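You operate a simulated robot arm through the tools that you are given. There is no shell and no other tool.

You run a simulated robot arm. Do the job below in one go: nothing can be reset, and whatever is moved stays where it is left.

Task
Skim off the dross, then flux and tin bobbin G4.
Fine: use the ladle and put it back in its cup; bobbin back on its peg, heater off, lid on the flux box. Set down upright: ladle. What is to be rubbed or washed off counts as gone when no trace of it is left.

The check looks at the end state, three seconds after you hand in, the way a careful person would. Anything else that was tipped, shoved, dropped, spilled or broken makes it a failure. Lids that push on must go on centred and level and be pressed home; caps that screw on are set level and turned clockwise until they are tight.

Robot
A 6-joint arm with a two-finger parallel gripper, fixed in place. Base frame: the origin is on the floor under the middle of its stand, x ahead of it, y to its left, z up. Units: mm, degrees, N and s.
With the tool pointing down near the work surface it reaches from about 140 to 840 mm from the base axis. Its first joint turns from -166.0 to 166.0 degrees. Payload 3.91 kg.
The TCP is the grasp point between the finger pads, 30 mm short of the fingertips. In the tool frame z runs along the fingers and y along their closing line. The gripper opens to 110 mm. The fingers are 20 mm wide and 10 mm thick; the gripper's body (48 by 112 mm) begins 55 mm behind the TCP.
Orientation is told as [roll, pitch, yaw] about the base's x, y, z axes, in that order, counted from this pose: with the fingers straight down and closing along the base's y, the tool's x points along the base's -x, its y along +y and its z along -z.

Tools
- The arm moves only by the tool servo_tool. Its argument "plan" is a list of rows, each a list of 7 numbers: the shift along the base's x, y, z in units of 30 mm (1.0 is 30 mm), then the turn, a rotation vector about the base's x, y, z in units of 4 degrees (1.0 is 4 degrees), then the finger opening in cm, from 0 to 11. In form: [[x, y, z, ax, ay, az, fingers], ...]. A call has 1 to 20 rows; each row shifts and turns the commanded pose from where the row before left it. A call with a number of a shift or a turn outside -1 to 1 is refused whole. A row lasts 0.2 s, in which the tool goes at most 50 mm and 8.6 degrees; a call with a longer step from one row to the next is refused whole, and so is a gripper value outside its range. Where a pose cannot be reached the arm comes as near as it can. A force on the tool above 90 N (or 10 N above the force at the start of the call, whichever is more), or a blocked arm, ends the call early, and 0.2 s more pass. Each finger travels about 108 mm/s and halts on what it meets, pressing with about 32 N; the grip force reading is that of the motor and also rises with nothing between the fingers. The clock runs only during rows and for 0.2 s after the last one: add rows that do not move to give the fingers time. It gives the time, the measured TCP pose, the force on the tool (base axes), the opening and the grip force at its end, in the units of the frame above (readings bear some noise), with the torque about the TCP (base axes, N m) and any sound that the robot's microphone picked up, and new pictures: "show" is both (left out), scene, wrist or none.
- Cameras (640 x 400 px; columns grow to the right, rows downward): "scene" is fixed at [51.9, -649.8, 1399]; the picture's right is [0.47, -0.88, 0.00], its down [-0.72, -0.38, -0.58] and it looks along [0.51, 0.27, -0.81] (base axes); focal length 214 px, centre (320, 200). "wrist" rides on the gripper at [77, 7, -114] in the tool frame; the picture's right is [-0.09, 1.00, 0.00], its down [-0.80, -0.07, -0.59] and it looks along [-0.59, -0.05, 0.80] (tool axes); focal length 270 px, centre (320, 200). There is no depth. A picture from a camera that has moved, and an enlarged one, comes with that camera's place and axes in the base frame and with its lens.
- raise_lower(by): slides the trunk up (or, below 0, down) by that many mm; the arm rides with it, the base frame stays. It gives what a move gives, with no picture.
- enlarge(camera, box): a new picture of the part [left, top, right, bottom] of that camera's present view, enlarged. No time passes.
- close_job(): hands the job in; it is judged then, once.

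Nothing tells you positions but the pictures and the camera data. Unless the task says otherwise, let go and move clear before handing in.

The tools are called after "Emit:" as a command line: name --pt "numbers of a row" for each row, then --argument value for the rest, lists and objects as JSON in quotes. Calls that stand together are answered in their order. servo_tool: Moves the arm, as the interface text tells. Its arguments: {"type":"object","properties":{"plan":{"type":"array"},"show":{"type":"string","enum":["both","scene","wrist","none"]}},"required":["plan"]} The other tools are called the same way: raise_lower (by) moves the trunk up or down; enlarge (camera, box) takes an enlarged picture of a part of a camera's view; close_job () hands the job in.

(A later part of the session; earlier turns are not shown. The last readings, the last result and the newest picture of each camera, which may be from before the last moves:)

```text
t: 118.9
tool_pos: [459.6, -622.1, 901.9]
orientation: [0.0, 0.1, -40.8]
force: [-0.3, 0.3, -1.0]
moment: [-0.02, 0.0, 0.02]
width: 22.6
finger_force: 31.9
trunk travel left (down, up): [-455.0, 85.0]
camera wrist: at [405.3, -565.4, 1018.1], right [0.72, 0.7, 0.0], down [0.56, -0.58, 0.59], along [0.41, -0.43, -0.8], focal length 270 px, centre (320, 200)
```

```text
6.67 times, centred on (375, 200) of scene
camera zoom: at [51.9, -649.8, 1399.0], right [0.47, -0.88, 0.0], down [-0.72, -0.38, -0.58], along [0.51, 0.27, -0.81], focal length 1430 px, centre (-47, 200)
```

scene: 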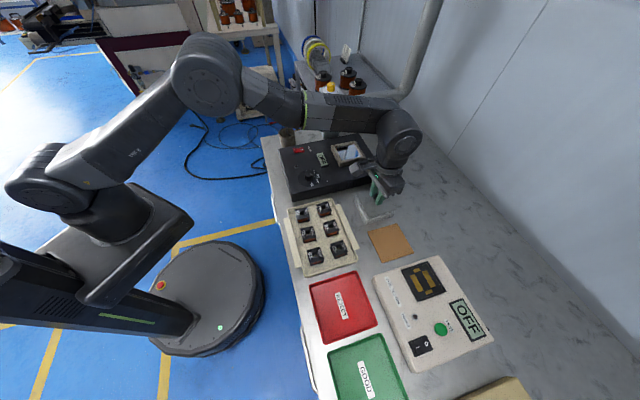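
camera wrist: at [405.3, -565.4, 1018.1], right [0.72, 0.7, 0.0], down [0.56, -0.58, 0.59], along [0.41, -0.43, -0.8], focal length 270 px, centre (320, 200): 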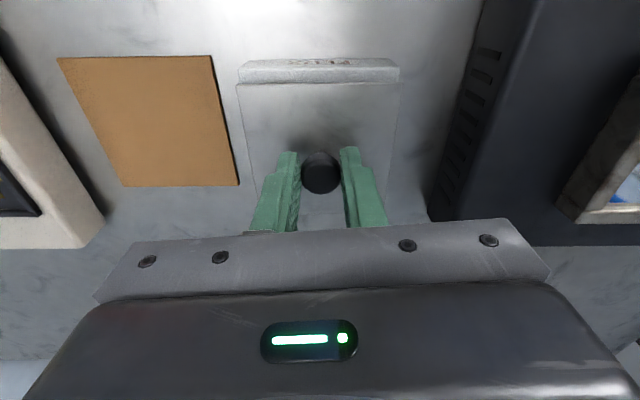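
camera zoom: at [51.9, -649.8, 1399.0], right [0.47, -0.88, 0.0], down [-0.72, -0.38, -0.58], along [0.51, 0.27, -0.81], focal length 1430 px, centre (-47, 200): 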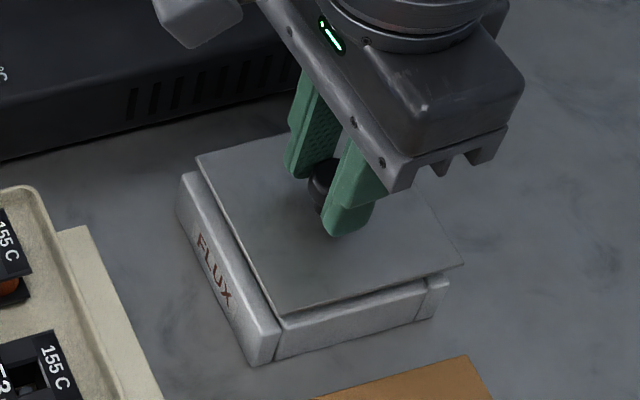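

Emit:
servo_tool --pt "0 0 -0.15 0 0 0 0" --pt "0 0 -0.12 0 0 0 0" --pt "0 0 0 0 0 0 0" --show "both"

Emit:
enlarge --camera "wrist" --box '[200, 40, 440, 240]'

Emit:
enlarge --camera "scene" --box '[345, 170, 405, 230]'

```text
t: 119.7
tool_pos: [459.3, -622.0, 894.9]
orientation: [0.0, 0.0, -40.7]
force: [0.4, -0.2, -0.8]
moment: [0.0, -0.06, 0.04]
width: 22.7
finger_force: 31.7
trunk travel left (down, up): [-455.0, 85.0]
camera wrist: at [405.6, -565.8, 1010.0], right [0.72, 0.7, 0.0], down [0.56, -0.58, 0.59], along [0.41, -0.43, -0.8], focal length 270 px, centre (320, 200)
```

scene: 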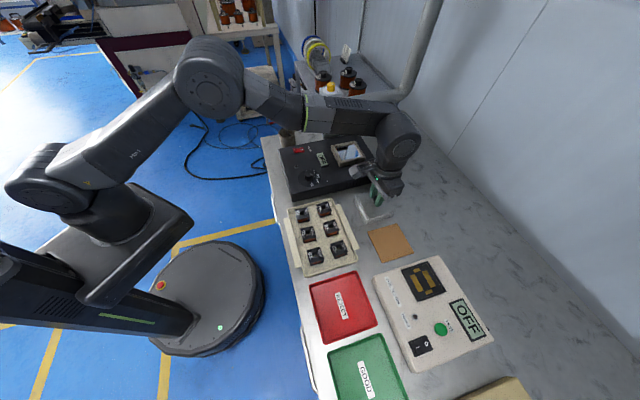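
wrist: 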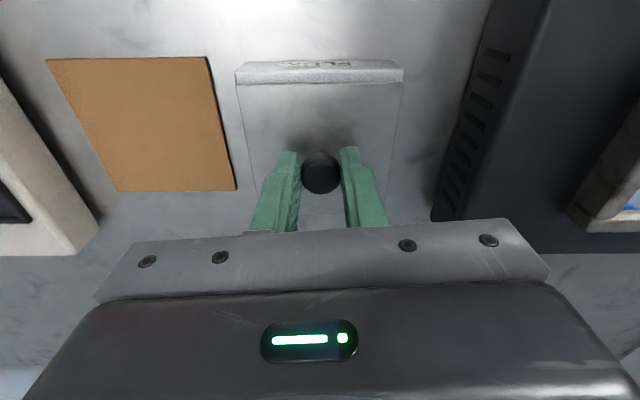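

```text
2.00 times, centred on (320, 140) of wrist
camera zoom: at [405.6, -565.8, 1010.0], right [0.72, 0.7, 0.0], down [0.56, -0.58, 0.59], along [0.41, -0.43, -0.8], focal length 541 px, centre (320, 320)
```

zoom: 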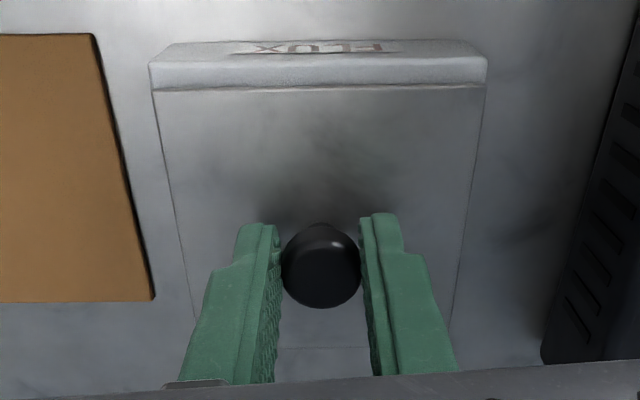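

```text
6.67 times, centred on (375, 200) of scene
camera zoom: at [51.9, -649.8, 1399.0], right [0.47, -0.88, 0.0], down [-0.72, -0.38, -0.58], along [0.51, 0.27, -0.81], focal length 1430 px, centre (-47, 200)
```

zoom: 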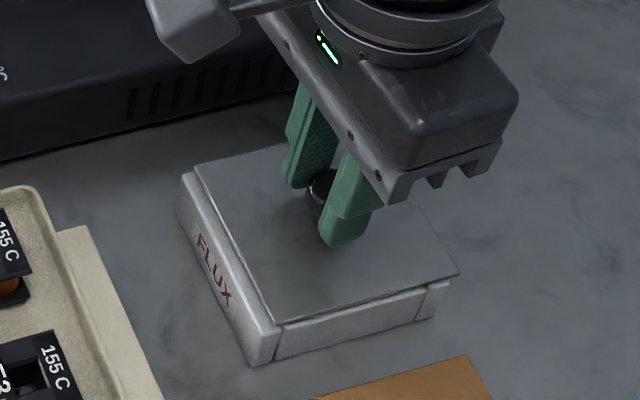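

Emit:
enlarge --camera "scene" --box '[350, 185, 392, 225]'

Emit:
enlarge --camera "wrist" --box '[225, 50, 325, 120]'

Emit:
enlarge --camera "wrist" --box '[315, 50, 415, 120]'

```text
10.00 times, centred on (371, 205) of scene
camera zoom: at [51.9, -649.8, 1399.0], right [0.47, -0.88, 0.0], down [-0.72, -0.38, -0.58], along [0.51, 0.27, -0.81], focal length 2145 px, centre (-190, 150)
```

zoom: 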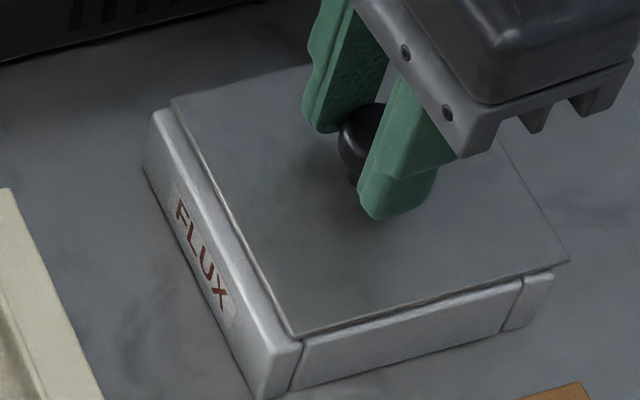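

```text
5.71 times, centred on (275, 85) of wrist
camera zoom: at [405.6, -565.8, 1010.0], right [0.72, 0.7, 0.0], down [0.56, -0.58, 0.59], along [0.41, -0.43, -0.8], focal length 1544 px, centre (577, 857)
```

zoom: 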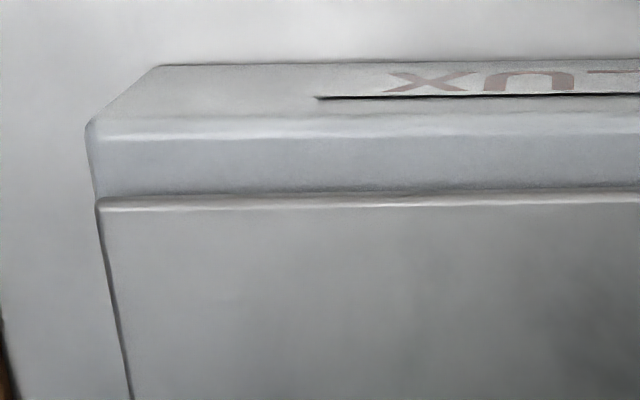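

```text
5.71 times, centred on (365, 85) of wrist
camera zoom: at [405.6, -565.8, 1010.0], right [0.72, 0.7, 0.0], down [0.56, -0.58, 0.59], along [0.41, -0.43, -0.8], focal length 1544 px, centre (63, 857)
```

zoom: 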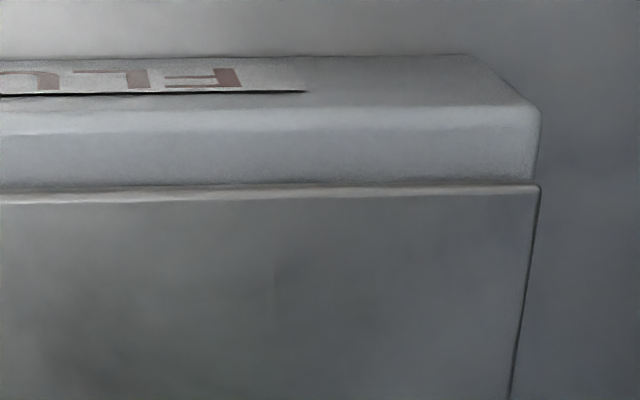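

From both views the lid sits about 4.6 mm too far towards the wall relative to the box. I shift it back by that much and recheck.

Emit:
servo_tool --pt "-0.06 0.05 0.05 0 0 0 0" --pt "-0.056 0.05 0 0 0 0 0" --pt "0 0 0 0 0 0 0" --show "both"

Emit:
enlarge --camera "scene" --box '[350, 185, 392, 225]'

Emit:
enlarge --camera "wrist" --box '[225, 50, 415, 120]'

```text
t: 120.5
tool_pos: [456.6, -620.4, 896.9]
orientation: [0.0, 0.0, -40.7]
force: [0.9, 0.8, -0.4]
moment: [-0.03, -0.05, 0.0]
width: 22.3
finger_force: 32.3
trunk travel left (down, up): [-455.0, 85.0]
camera wrist: at [402.3, -563.1, 1011.8], right [0.72, 0.7, 0.0], down [0.56, -0.58, 0.59], along [0.41, -0.43, -0.8], focal length 270 px, centre (320, 200)
```

scene: 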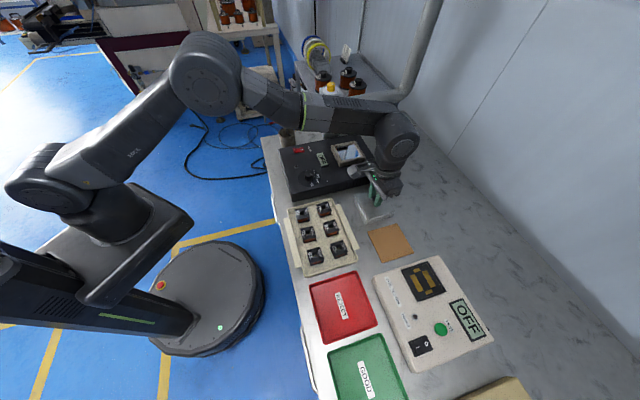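
wrist: 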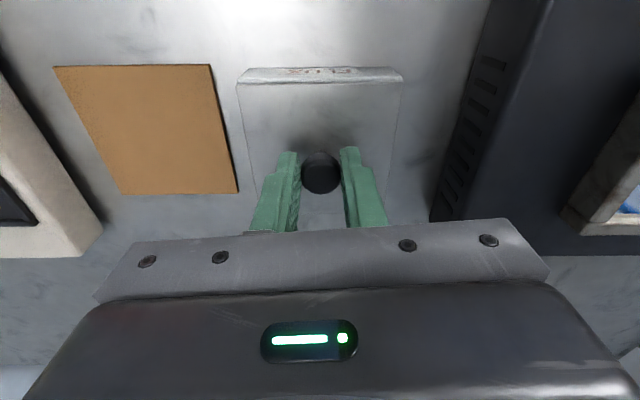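

```text
10.00 times, centred on (371, 205) of scene
camera zoom: at [51.9, -649.8, 1399.0], right [0.47, -0.88, 0.0], down [-0.72, -0.38, -0.58], along [0.51, 0.27, -0.81], focal length 2145 px, centre (-190, 150)
```

zoom: 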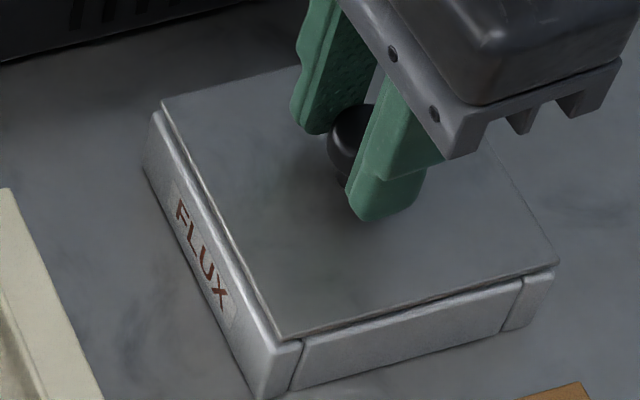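

```text
3.37 times, centred on (320, 85) of wrist
camera zoom: at [402.3, -563.1, 1011.8], right [0.72, 0.7, 0.0], down [0.56, -0.58, 0.59], along [0.41, -0.43, -0.8], focal length 910 px, centre (320, 587)
```

zoom: 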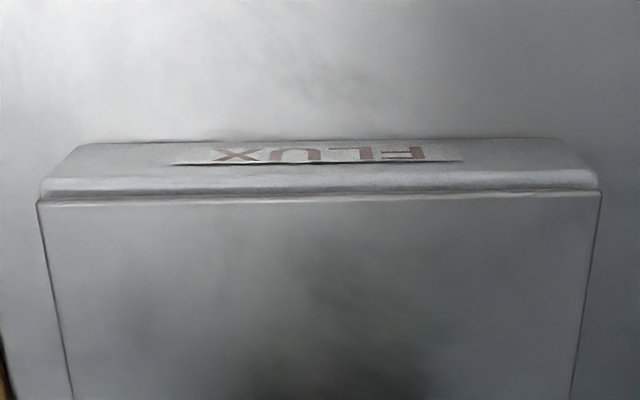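

Now centred to about 1 mm. I lower it gently until it touches.

Emit:
servo_tool --pt "-0.023 0.02 -0.07 0 0 0 0" --pt "0 0 -0.07 0 0 0 0" --pt "0 0 -0.05 0 0 0 0" --pt "0 0 0 0 0 0 0" --show "scene"

Emit:
enlarge --camera "scene" --box '[350, 185, 392, 225]'

```text
t: 121.5
tool_pos: [455.1, -618.9, 892.9]
orientation: [-0.2, -0.1, -40.5]
force: [4.9, -4.5, 15.8]
moment: [0.17, 0.24, 0.0]
width: 22.7
finger_force: 31.8
trunk travel left (down, up): [-455.0, 85.0]
```

scene: 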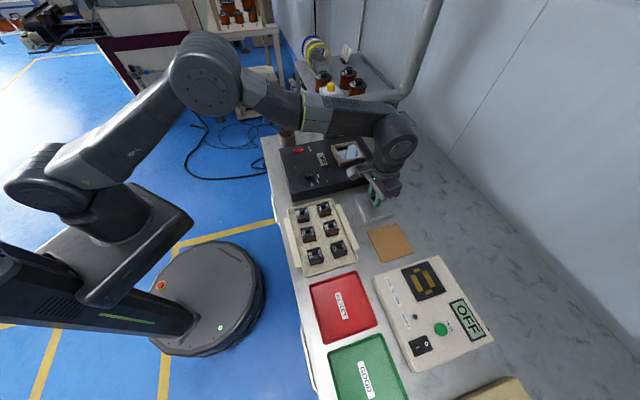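

```text
10.00 times, centred on (371, 205) of scene
camera zoom: at [51.9, -649.8, 1399.0], right [0.47, -0.88, 0.0], down [-0.72, -0.38, -0.58], along [0.51, 0.27, -0.81], focal length 2145 px, centre (-190, 150)
```

zoom: 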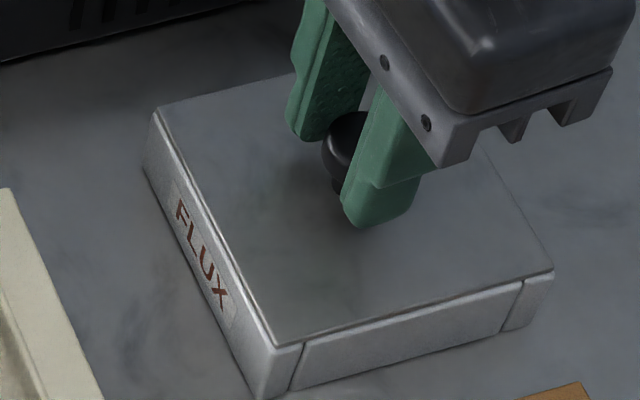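

Emit:
enlarge --camera "scene" --box '[362, 205, 392, 227]'

Emit:
enlarge --camera "wrist" --box '[225, 50, 415, 120]'

Emit:
enlarge --camera "scene" --box '[350, 188, 380, 210]'

```text
16.00 times, centred on (377, 216) of scene
camera zoom: at [51.9, -649.8, 1399.0], right [0.47, -0.88, 0.0], down [-0.72, -0.38, -0.58], along [0.51, 0.27, -0.81], focal length 3432 px, centre (-592, -56)
```

zoom: 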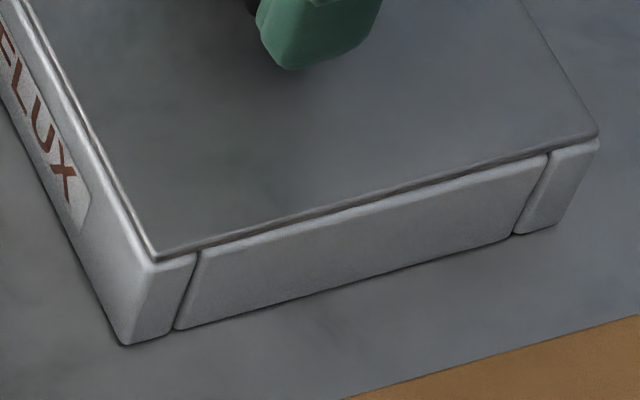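

```text
3.37 times, centred on (320, 85) of wrist
camera zoom: at [401.3, -561.8, 1007.9], right [0.72, 0.7, 0.0], down [0.56, -0.57, 0.6], along [0.42, -0.43, -0.8], focal length 910 px, centre (320, 587)
```

zoom: 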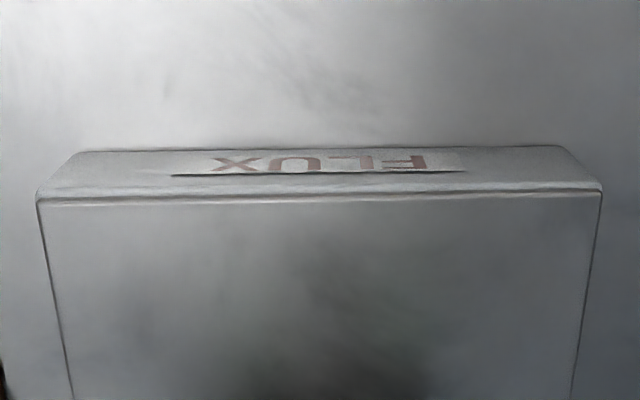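

```text
16.00 times, centred on (365, 199) of scene
camera zoom: at [51.9, -649.8, 1399.0], right [0.47, -0.88, 0.0], down [-0.72, -0.38, -0.58], along [0.51, 0.27, -0.81], focal length 3432 px, centre (-400, 216)
```

zoom: 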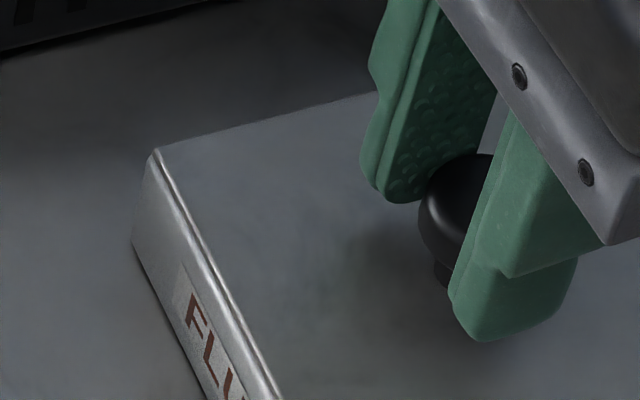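

The lid lies flush and centred on the box. I press it home through the knob, then release.

Emit:
servo_tool --pt "0 0 -0.05 0 0 0 0" --pt "0 0 -0.03 0 0 0 0" --pt "0 0 0 0 0 0 0" --show "none"

Emit:
servo_tool --pt "0 0 0.07 0 0 0 0" --pt "0 0 0 0 0 0 2.6" --pt "0 0 0 0 0 0 3.6" --pt "0 0 0 0 0 0 5" --pt "0 0 0 0 0 0 5" --pt "0 0 0.4 0 0 0 5" --pt "0 0 0.5 0 0 0 5" --pt "0 0 0.5 0 0 0 5" --pt "0 0 0 0 0 0 5" --show "both"

Emit:
enlarge --camera "wrist" --box '[220, 50, 420, 220]'

Emit:
enlarge --camera "scene" --box '[350, 180, 400, 230]'

```text
t: 122.3
tool_pos: [455.2, -617.9, 891.1]
orientation: [-0.1, -0.1, -40.6]
force: [8.3, -5.0, 26.3]
moment: [-0.27, -0.31, -0.01]
width: 22.5
finger_force: 32.0
trunk travel left (down, up): [-455.0, 85.0]
```

```text
t: 124.3
tool_pos: [455.8, -619.4, 931.1]
orientation: [-0.1, 0.0, -40.7]
force: [-0.4, 0.2, -0.1]
moment: [0.01, -0.03, 0.01]
width: 50.0
finger_force: 0.1
trunk travel left (down, up): [-455.0, 85.0]
camera wrist: at [402.1, -563.4, 1047.0], right [0.72, 0.7, 0.0], down [0.56, -0.58, 0.59], along [0.41, -0.43, -0.8], focal length 270 px, centre (320, 200)
```

scene: 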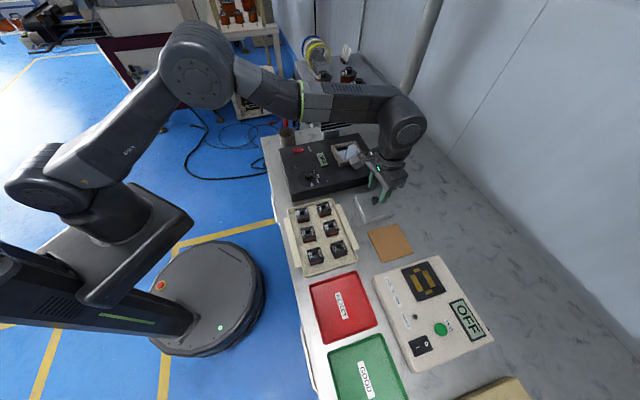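
wrist: 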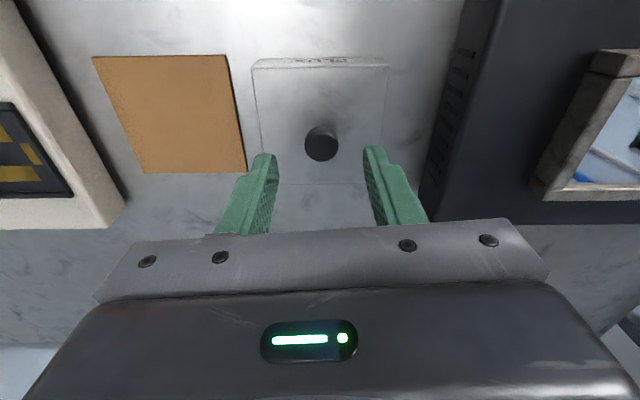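

```text
2.35 times, centred on (320, 135) of wrist
camera zoom: at [402.1, -563.4, 1047.0], right [0.72, 0.7, 0.0], down [0.56, -0.58, 0.59], along [0.41, -0.43, -0.8], focal length 636 px, centre (320, 353)
```

zoom: 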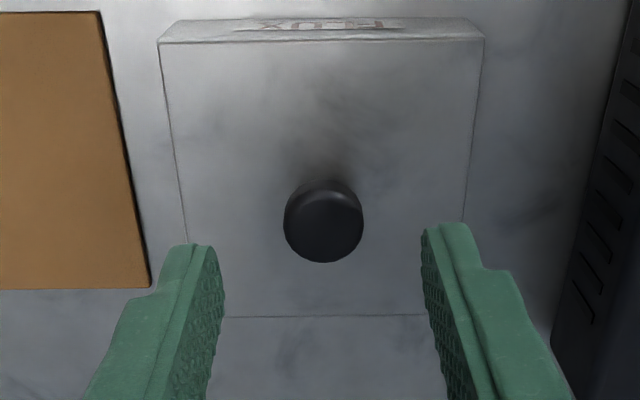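

```text
8.00 times, centred on (375, 205) of scene
camera zoom: at [51.9, -649.8, 1399.0], right [0.47, -0.88, 0.0], down [-0.72, -0.38, -0.58], along [0.51, 0.27, -0.81], focal length 1716 px, centre (-120, 160)
```

zoom: 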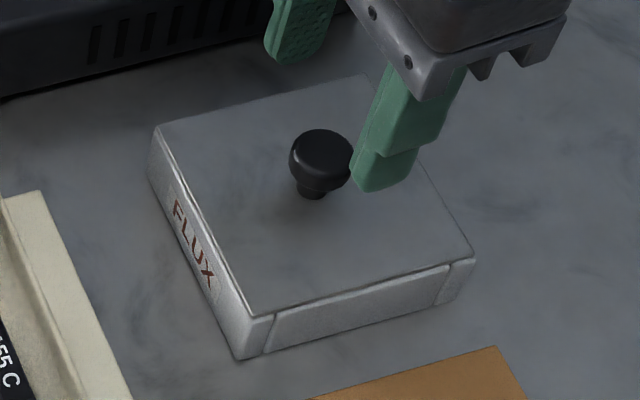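

The lid sits level and centred. For certainty I close the fingers and press straight down on top of the knob.

Emit:
servo_tool --pt "0 0 0 0 0 0 3" --pt "0 0 0 0 0 0 1" --pt "0 0 0 0 0 0 0" --pt "0 0 -0.3 0 0 0 0" --pt "0 0 -0.3 0 0 0 0" --pt "0 0 -0.1 0 0 0 0" --pt "0 0 -0.07 0 0 0 0" --pt "0 0 0 0 0 0 0" --show "scene"

```text
t: 126.1
tool_pos: [455.1, -618.5, 909.3]
orientation: [0.0, 0.1, -40.7]
force: [0.0, 0.1, -0.1]
moment: [0.02, -0.03, -0.01]
width: 0.0
finger_force: 31.8
trunk travel left (down, up): [-455.0, 85.0]
```

scene: 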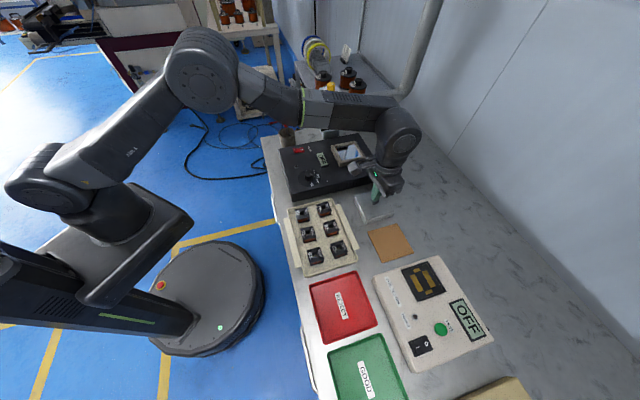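

Emit:
servo_tool --pt "0 0 -0.07 0 0 0 0" --pt "0 0 -0.07 0 0 0 0" --pt "0 0 -0.07 0 0 0 0" --pt "0 0 0 0 0 0 0" --show "none"

```text
t: 127.1
tool_pos: [456.2, -618.5, 906.3]
orientation: [-0.1, -0.2, -40.6]
force: [1.9, -3.6, 19.1]
moment: [-0.07, -0.09, -0.03]
width: 0.1
finger_force: 31.9
trunk travel left (down, up): [-455.0, 85.0]
```

Emit:
servo_tool --pt "0 0 -0.06 0 0 0 0" --pt "0 0 -0.06 0 0 0 0" --pt "0 0 0 0 0 0 0" --show "scene"

Emit:
enlarge --camera "scene" --box '[350, 180, 400, 230]'

```text
t: 127.9
tool_pos: [454.9, -618.0, 907.6]
orientation: [-0.2, -0.6, -40.7]
force: [7.4, -8.1, 43.4]
moment: [-0.22, -0.24, -0.03]
width: 0.0
finger_force: 32.2
trunk travel left (down, up): [-455.0, 85.0]
```

scene: 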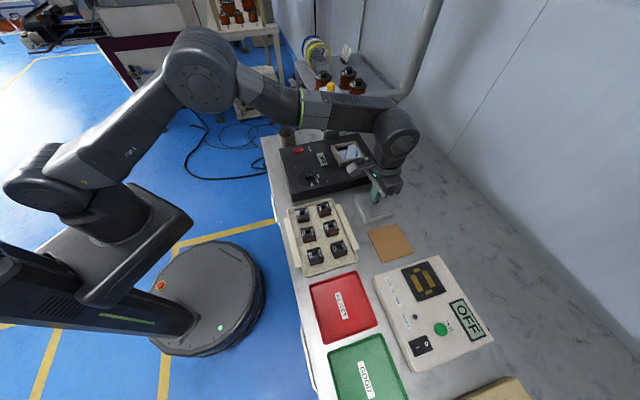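

```text
8.00 times, centred on (375, 205) of scene
camera zoom: at [51.9, -649.8, 1399.0], right [0.47, -0.88, 0.0], down [-0.72, -0.38, -0.58], along [0.51, 0.27, -0.81], focal length 1716 px, centre (-120, 160)
```

zoom: 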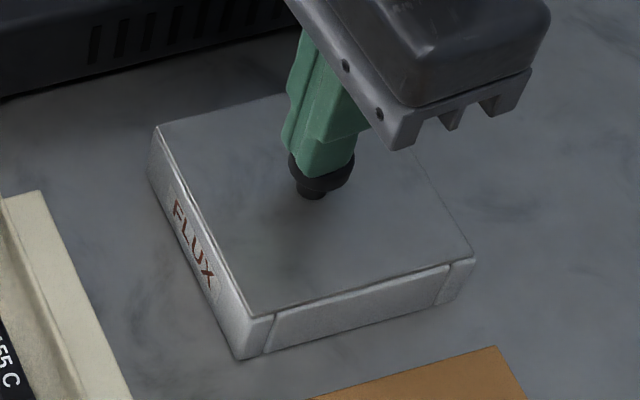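

Pressed with 43 N and it stays seated. I retreat upwards and check the whole bench.

Emit:
servo_tool --pt "0 0 0.2 0 0 0 0" --pt "0 0 0.6 0 0 0 0" --pt "0 0 0.9 0 0 0 0" --pt "0 0 0.9 0 0 0 0" --pt "-0.3 0.5 0.9 0 0 0 0" --pt "-0.5 0.8 0.9 0 0 0 0" --pt "-0.5 0.8 0.9 0 0 -0.54 0" --pt "-0.5 0.8 0.5 0 0 -0.54 0" --pt "-0.5 0.8 0 0 0 0 0" --pt "-0.5 0.8 0 0 0 0 0" --pt "-0.5 0.8 0 0 0 0 0" --pt "-0.5 0.8 0 0 0 0 0" --pt "0 0 0 0 0 0 0" --show "both"

Emit:
enlarge --camera "scene" --box '[260, 105, 390, 185]'

Emit:
enlarge --camera "scene" --box '[280, 180, 420, 275]'

Emit:
enlarge --camera "scene" --box '[330, 135, 370, 168]'

Emit:
enlarge --camera "scene" --box '[295, 235, 345, 275]'

```text
t: 130.7
tool_pos: [341.1, -435.3, 1072.6]
orientation: [0.1, 0.0, -45.1]
force: [-0.5, -0.9, -0.1]
moment: [-0.03, 0.01, -0.04]
width: 0.0
finger_force: 31.9
trunk travel left (down, up): [-455.0, 85.0]
camera wrist: at [290.7, -374.9, 1187.5], right [0.77, 0.64, 0.0], down [0.52, -0.62, 0.59], along [0.38, -0.46, -0.8], focal length 270 px, centre (320, 200)
```

scene: 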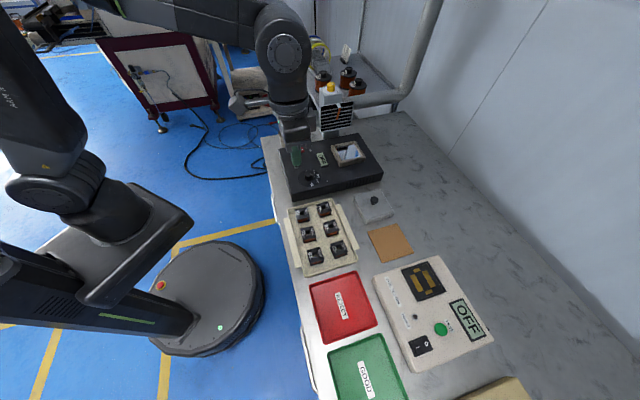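
wrist: 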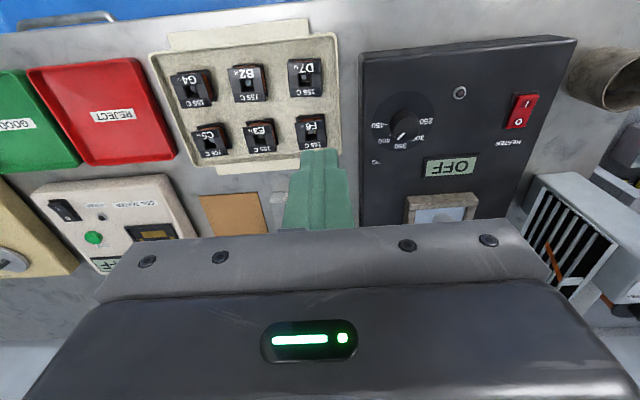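

```text
4.92 times, centred on (325, 145) of scene
camera zoom: at [51.9, -649.8, 1399.0], right [0.47, -0.88, 0.0], down [-0.72, -0.38, -0.58], along [0.51, 0.27, -0.81], focal length 1056 px, centre (295, 471)
```

zoom: 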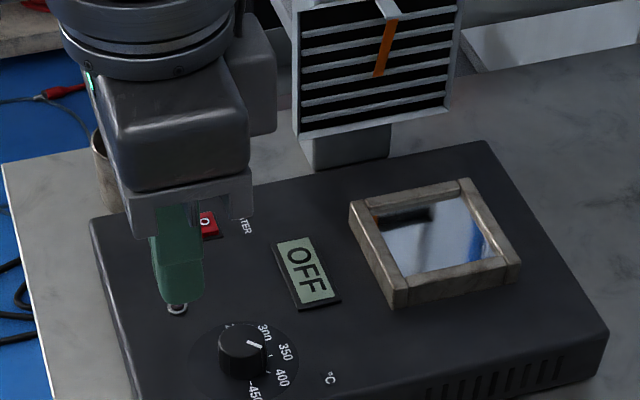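

```text
4.21 times, centred on (350, 228) of scene
camera zoom: at [51.9, -649.8, 1399.0], right [0.47, -0.88, 0.0], down [-0.72, -0.38, -0.58], along [0.51, 0.27, -0.81], focal length 903 px, centre (194, 84)
```

zoom: 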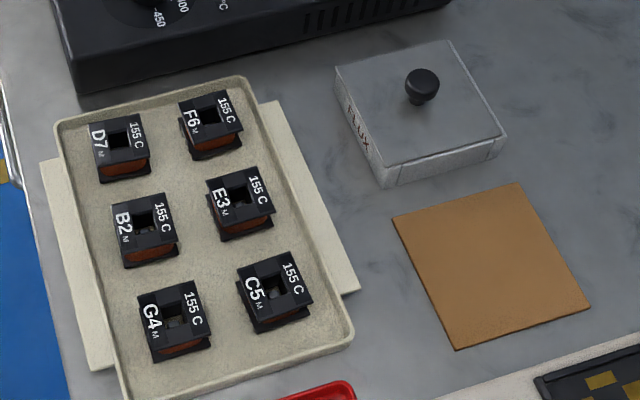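

```text
12.12 times, centred on (350, 152) of scene
camera zoom: at [51.9, -649.8, 1399.0], right [0.47, -0.88, 0.0], down [-0.72, -0.38, -0.58], along [0.51, 0.27, -0.81], focal length 2600 px, centre (-44, 788)
```

zoom: 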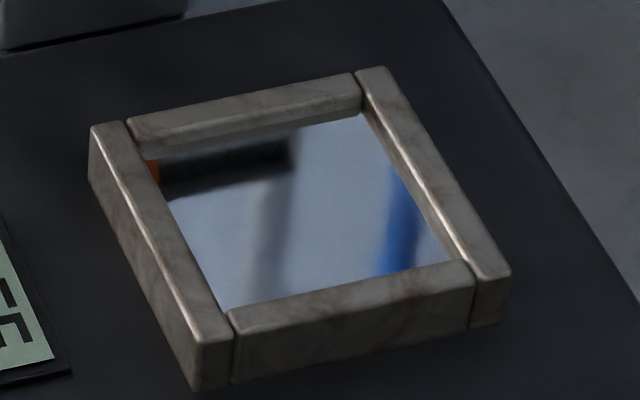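

```text
10.00 times, centred on (320, 255) of scene
camera zoom: at [51.9, -649.8, 1399.0], right [0.47, -0.88, 0.0], down [-0.72, -0.38, -0.58], along [0.51, 0.27, -0.81], focal length 2145 px, centre (320, -350)
```

zoom: 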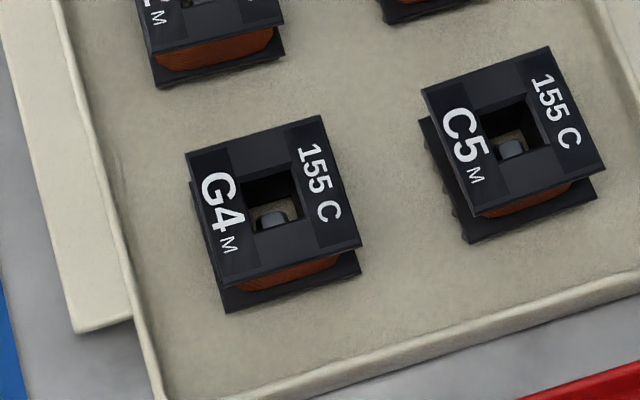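

Everything looks as it should; the arm only hides the cup. I move clear and take a last look at the ladle and the switch.

Emit:
servo_tool --pt "-0.6 0.5 0.6 0 0 0 2" --pt "-0.6 0.5 0.6 0 0 0 4" --pt "-0.6 0.5 0.6 0 0 0 5" --pt "-0.6 0.5 0.6 0 0 0 5" --pt "-0.6 0.5 0.6 0 0 0 5" --pt "0 0 0 0 0 0 5" --show "both"

Emit:
enlarge --camera "scene" --box '[262, 95, 342, 195]'

Emit:
enlarge --camera "wrist" --box '[200, 60, 620, 240]'

Emit:
enlarge --camera "scene" --box '[345, 185, 405, 230]'

```text
t: 132.1
tool_pos: [251.6, -360.6, 1163.5]
orientation: [0.0, 0.0, -45.1]
force: [0.5, -0.4, -0.3]
moment: [-0.01, -0.04, -0.02]
width: 50.0
finger_force: 0.0
trunk travel left (down, up): [-455.0, 85.0]
camera wrist: at [201.5, -300.2, 1278.3], right [0.77, 0.64, 0.0], down [0.52, -0.62, 0.59], along [0.38, -0.46, -0.8], focal length 270 px, centre (320, 200)
```

scene: 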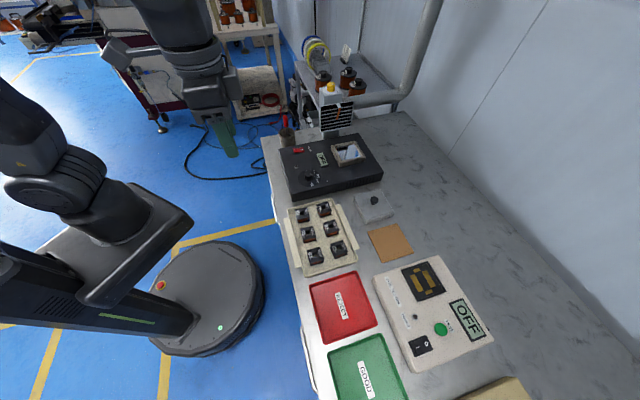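
wrist: 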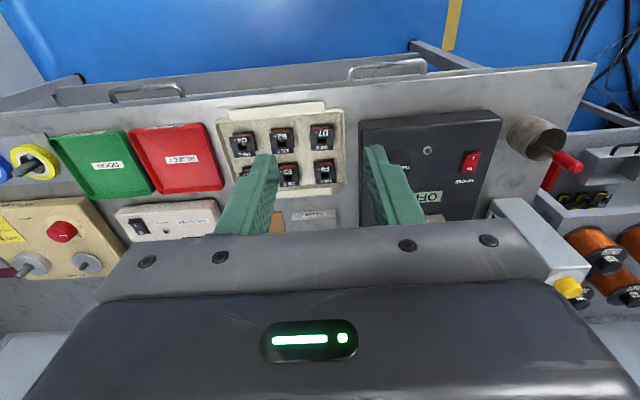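

```text
4.00 times, centred on (302, 145) of scene
camera zoom: at [51.9, -649.8, 1399.0], right [0.47, -0.88, 0.0], down [-0.72, -0.38, -0.58], along [0.51, 0.27, -0.81], focal length 858 px, centre (392, 420)
```

zoom: 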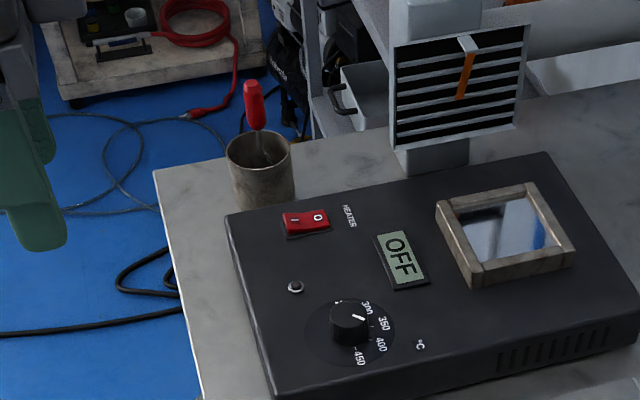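

```text
1.52 times, centred on (410, 150) of wrist
camera zoom: at [201.5, -300.2, 1278.3], right [0.77, 0.64, 0.0], down [0.52, -0.62, 0.59], along [0.38, -0.46, -0.8], focal length 412 px, centre (183, 276)
```

zoom: 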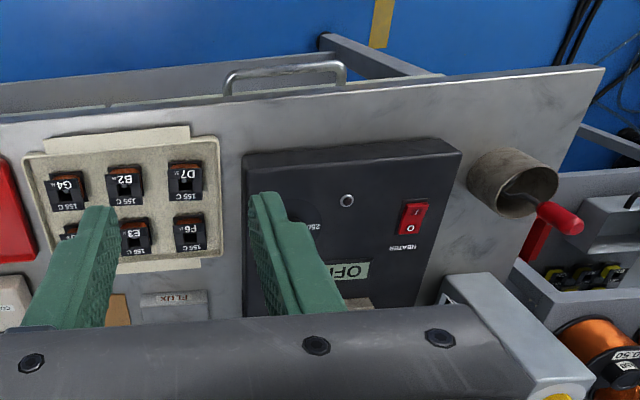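

```text
8.89 times, centred on (375, 208) of scene
camera zoom: at [51.9, -649.8, 1399.0], right [0.47, -0.88, 0.0], down [-0.72, -0.38, -0.58], along [0.51, 0.27, -0.81], focal length 1906 px, centre (-169, 133)
```

zoom: 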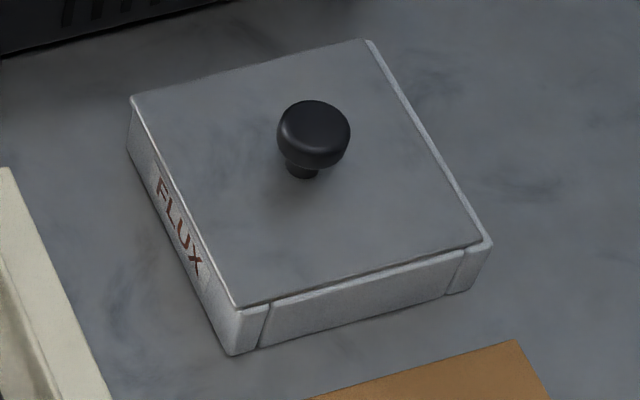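

The ladle stands upright in its cup, the rocker is at O and the display is OFF. The lid may sit about 1 mm off centre, so I check it from straight above.

Emit:
servo_tool --pt "0.68 -0.85 -0.35 0 0 0 5" --pt "0.68 -0.85 -0.35 0 0 0 5" --pt "0.68 -0.85 -0.35 0 0 0 5" --pt "0.68 -0.85 -0.35 0 0 0 5" --pt "0.68 -0.85 -0.35 0 0 0 5" --pt "0.68 -0.85 -0.35 0 0 0 5" --pt "0.68 -0.85 -0.35 0 0 0 5" --pt "0.68 -0.85 -0.35 0 0 0 5" --pt "0.68 -0.85 -0.35 0 0 0 5" --pt "0.68 -0.85 -0.35 0 0 0 5" --pt "0 0 0 0 0 0 5" --show "wrist"

Emit:
enlarge --camera "wrist" --box '[255, 35, 395, 155]'

```text
t: 134.5
tool_pos: [456.7, -613.9, 1060.1]
orientation: [0.0, 0.0, -45.0]
force: [-0.9, -0.4, -0.8]
moment: [0.02, 0.01, 0.0]
width: 50.2
finger_force: 0.0
trunk travel left (down, up): [-455.0, 85.0]
camera wrist: at [406.1, -553.9, 1175.0], right [0.77, 0.64, 0.0], down [0.52, -0.62, 0.59], along [0.38, -0.46, -0.8], focal length 270 px, centre (320, 200)
```

wrist: 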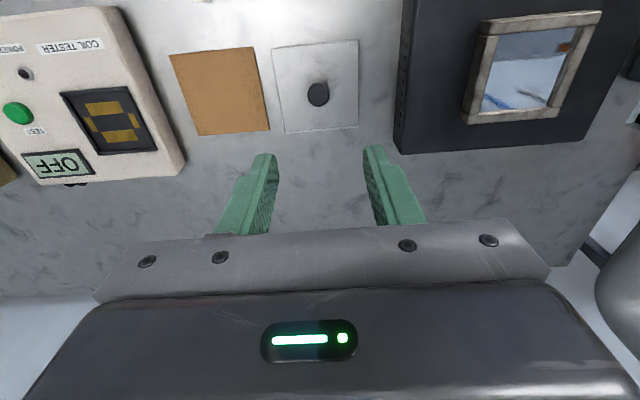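

```text
3.33 times, centred on (325, 95) of wrist
camera zoom: at [406.1, -553.9, 1175.0], right [0.77, 0.64, 0.0], down [0.52, -0.62, 0.59], along [0.38, -0.46, -0.8], focal length 901 px, centre (303, 550)
```

zoom: 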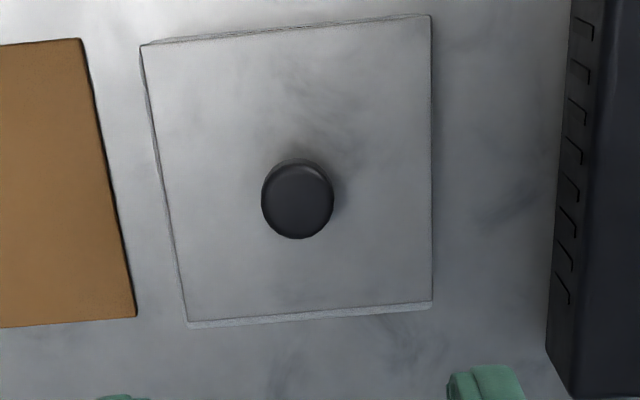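

Emit:
enlarge --camera "wrist" --box '[265, 110, 365, 145]'

Emit:
enlarge --camera "wrist" --box '[265, 35, 365, 70]'

```text
6.40 times, centred on (315, 128) of wrist
camera zoom: at [406.1, -553.9, 1175.0], right [0.77, 0.64, 0.0], down [0.52, -0.62, 0.59], along [0.38, -0.46, -0.8], focal length 1730 px, centre (352, 664)
```

zoom: 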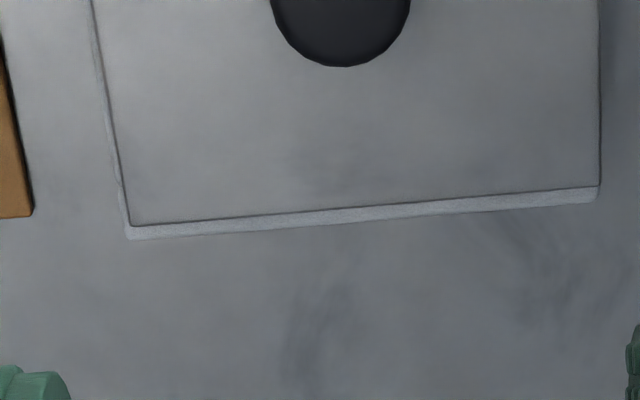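

```text
6.40 times, centred on (315, 52) of wrist
camera zoom: at [406.1, -553.9, 1175.0], right [0.77, 0.64, 0.0], down [0.52, -0.62, 0.59], along [0.38, -0.46, -0.8], focal length 1730 px, centre (352, 1144)
```

zoom: 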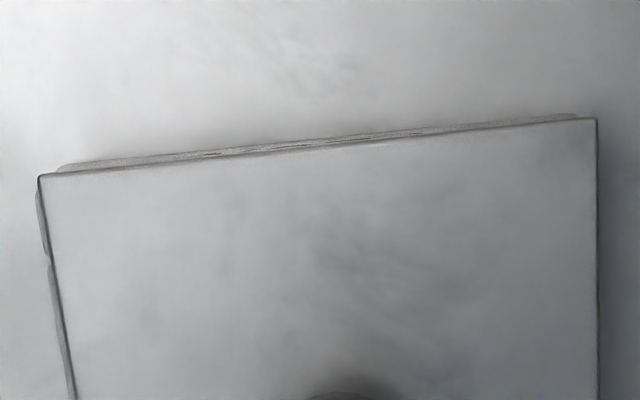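

From above the lid sits about 2 mm off centre towards the robot. I take the knob again and correct that.

Emit:
servo_tool --pt "-0.02 -0.08 -0.7 0 0 0 5" --pt "0 0 -0.9 0 0 0 5" --pt "0 0 -0.9 0 0 0 5" --pt "0 0 -0.9 0 0 0 5" --pt "0 0 -0.9 0 0 0 5" --pt "0 0 -0.5 0 0 0 5" --pt "0 0 0 0 0 0 5" --show "both"

Emit:
enlarge --camera "wrist" --box '[220, 50, 420, 220]'

```text
t: 136.1
tool_pos: [454.9, -617.8, 913.8]
orientation: [0.0, 0.0, -45.0]
force: [0.2, 0.5, -0.1]
moment: [0.01, -0.01, 0.01]
width: 50.2
finger_force: 0.1
trunk travel left (down, up): [-455.0, 85.0]
camera wrist: at [405.2, -558.0, 1029.1], right [0.77, 0.64, 0.0], down [0.52, -0.62, 0.59], along [0.38, -0.46, -0.8], focal length 270 px, centre (320, 200)
```

scene: 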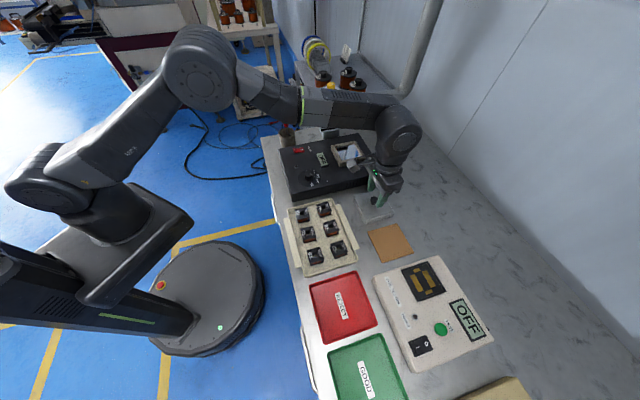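
wrist: 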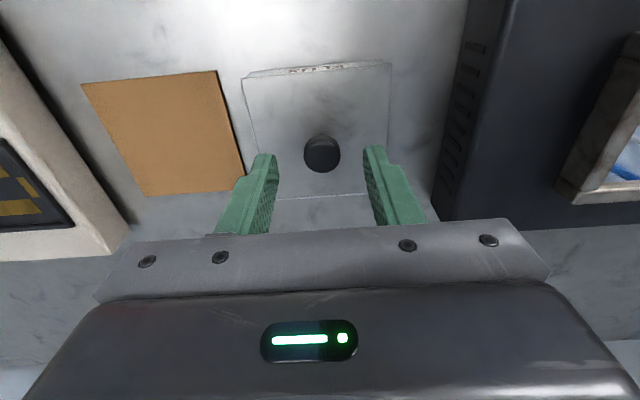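

```text
2.35 times, centred on (320, 135) of wrist
camera zoom: at [405.2, -558.0, 1029.1], right [0.77, 0.64, 0.0], down [0.52, -0.62, 0.59], along [0.38, -0.46, -0.8], focal length 636 px, centre (320, 353)
```

zoom: 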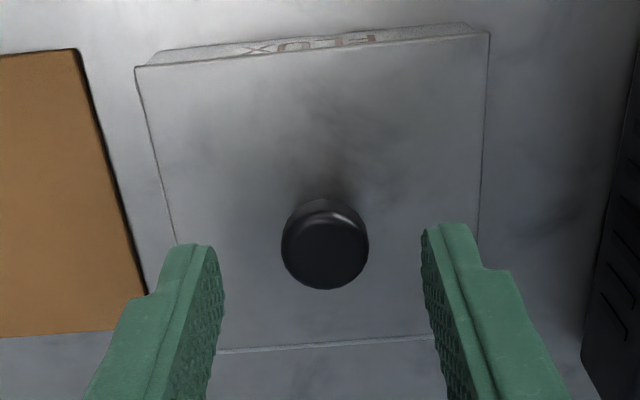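

Emit:
servo_tool --pt "0.03 0.03 -0.4 0 0 0 5" --pt "0 0 -0.3 0 0 0 5" --pt "0 0 0 0 0 0 5" --pt "0 0 0 0 0 0 3.4" --pt "0 0 0 0 0 0 2.4" --pt "0 0 0 0 0 0 1" --pt "0 0 0 0 0 0 0" --pt "0 0 0 0 0 0 0" --show "none"

```text
t: 137.9
tool_pos: [456.3, -618.1, 894.2]
orientation: [0.1, 0.0, -45.0]
force: [0.3, 0.6, -0.4]
moment: [0.01, -0.03, 0.0]
width: 22.6
finger_force: 31.8
trunk travel left (down, up): [-455.0, 85.0]
```

Emit:
servo_tool --pt "0 0 0.12 0 0 0 0" --pt "0.05 -0.05 0 0 0 0 0" --pt "0 0 0 0 0 0 0" --show "both"

Emit:
enlarge --camera "scene" --box '[350, 180, 400, 230]'

Emit:
enlarge --camera "wrist" --box '[220, 50, 420, 120]'

```text
t: 138.7
tool_pos: [458.7, -620.0, 896.6]
orientation: [0.0, 0.0, -45.0]
force: [-0.3, -0.5, -1.2]
moment: [0.0, 0.02, 0.01]
width: 22.3
finger_force: 31.4
trunk travel left (down, up): [-455.0, 85.0]
camera wrist: at [407.7, -558.9, 1011.9], right [0.77, 0.64, 0.0], down [0.52, -0.62, 0.59], along [0.38, -0.46, -0.8], focal length 270 px, centre (320, 200)
```

scene: 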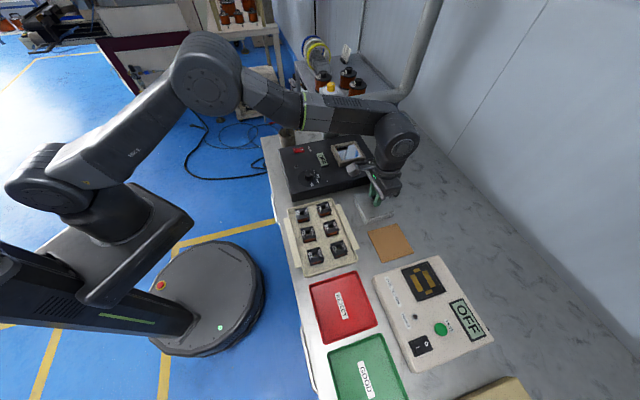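
wrist: 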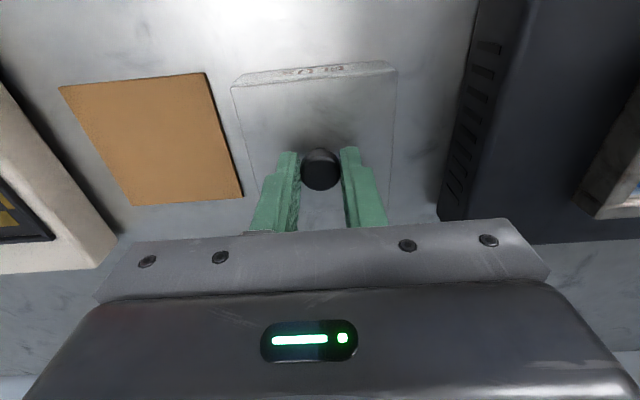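

```text
8.00 times, centred on (375, 205) of scene
camera zoom: at [51.9, -649.8, 1399.0], right [0.47, -0.88, 0.0], down [-0.72, -0.38, -0.58], along [0.51, 0.27, -0.81], focal length 1716 px, centre (-120, 160)
```

zoom: 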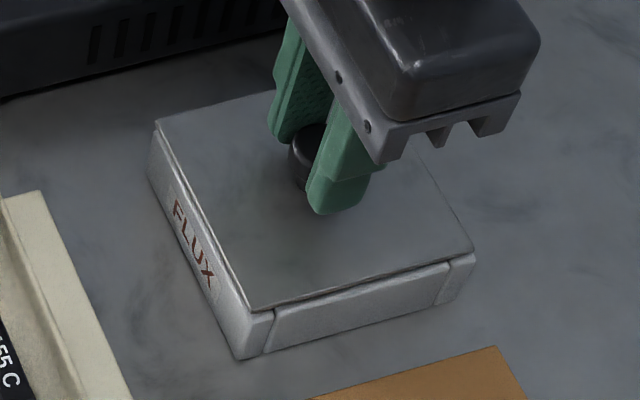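

```text
3.20 times, centred on (320, 85) of wrist
camera zoom: at [407.7, -558.9, 1011.9], right [0.77, 0.64, 0.0], down [0.52, -0.62, 0.59], along [0.38, -0.46, -0.8], focal length 865 px, centre (320, 568)
```

zoom: 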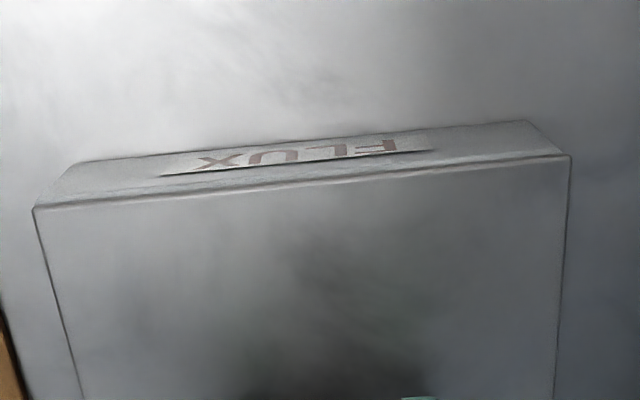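

Centred now. I lower it with light pressure and release.

Emit:
servo_tool --pt "0 0 -0.06 0 0 0 0" --pt "0 0 -0.06 0 0 0 0" --pt "0 0 0 0 0 0 0" --show "none"

```text
t: 139.5
tool_pos: [458.6, -618.6, 895.5]
orientation: [-0.1, -0.1, -44.9]
force: [0.2, 0.6, 1.1]
moment: [-0.01, 0.03, 0.01]
width: 22.4
finger_force: 31.9
trunk travel left (down, up): [-455.0, 85.0]
```

Emit:
servo_tool --pt "0.01 -0.01 -0.05 0 0 0 0" --pt "0.01 -0.01 -0.04 0 0 0 0" --pt "0 0 0 0 0 0 0" --show "none"

```text
t: 140.3
tool_pos: [458.8, -619.3, 892.8]
orientation: [-0.1, -0.3, -44.9]
force: [2.5, 1.6, 15.0]
moment: [0.44, 0.31, 0.01]
width: 22.9
finger_force: 32.3
trunk travel left (down, up): [-455.0, 85.0]
```

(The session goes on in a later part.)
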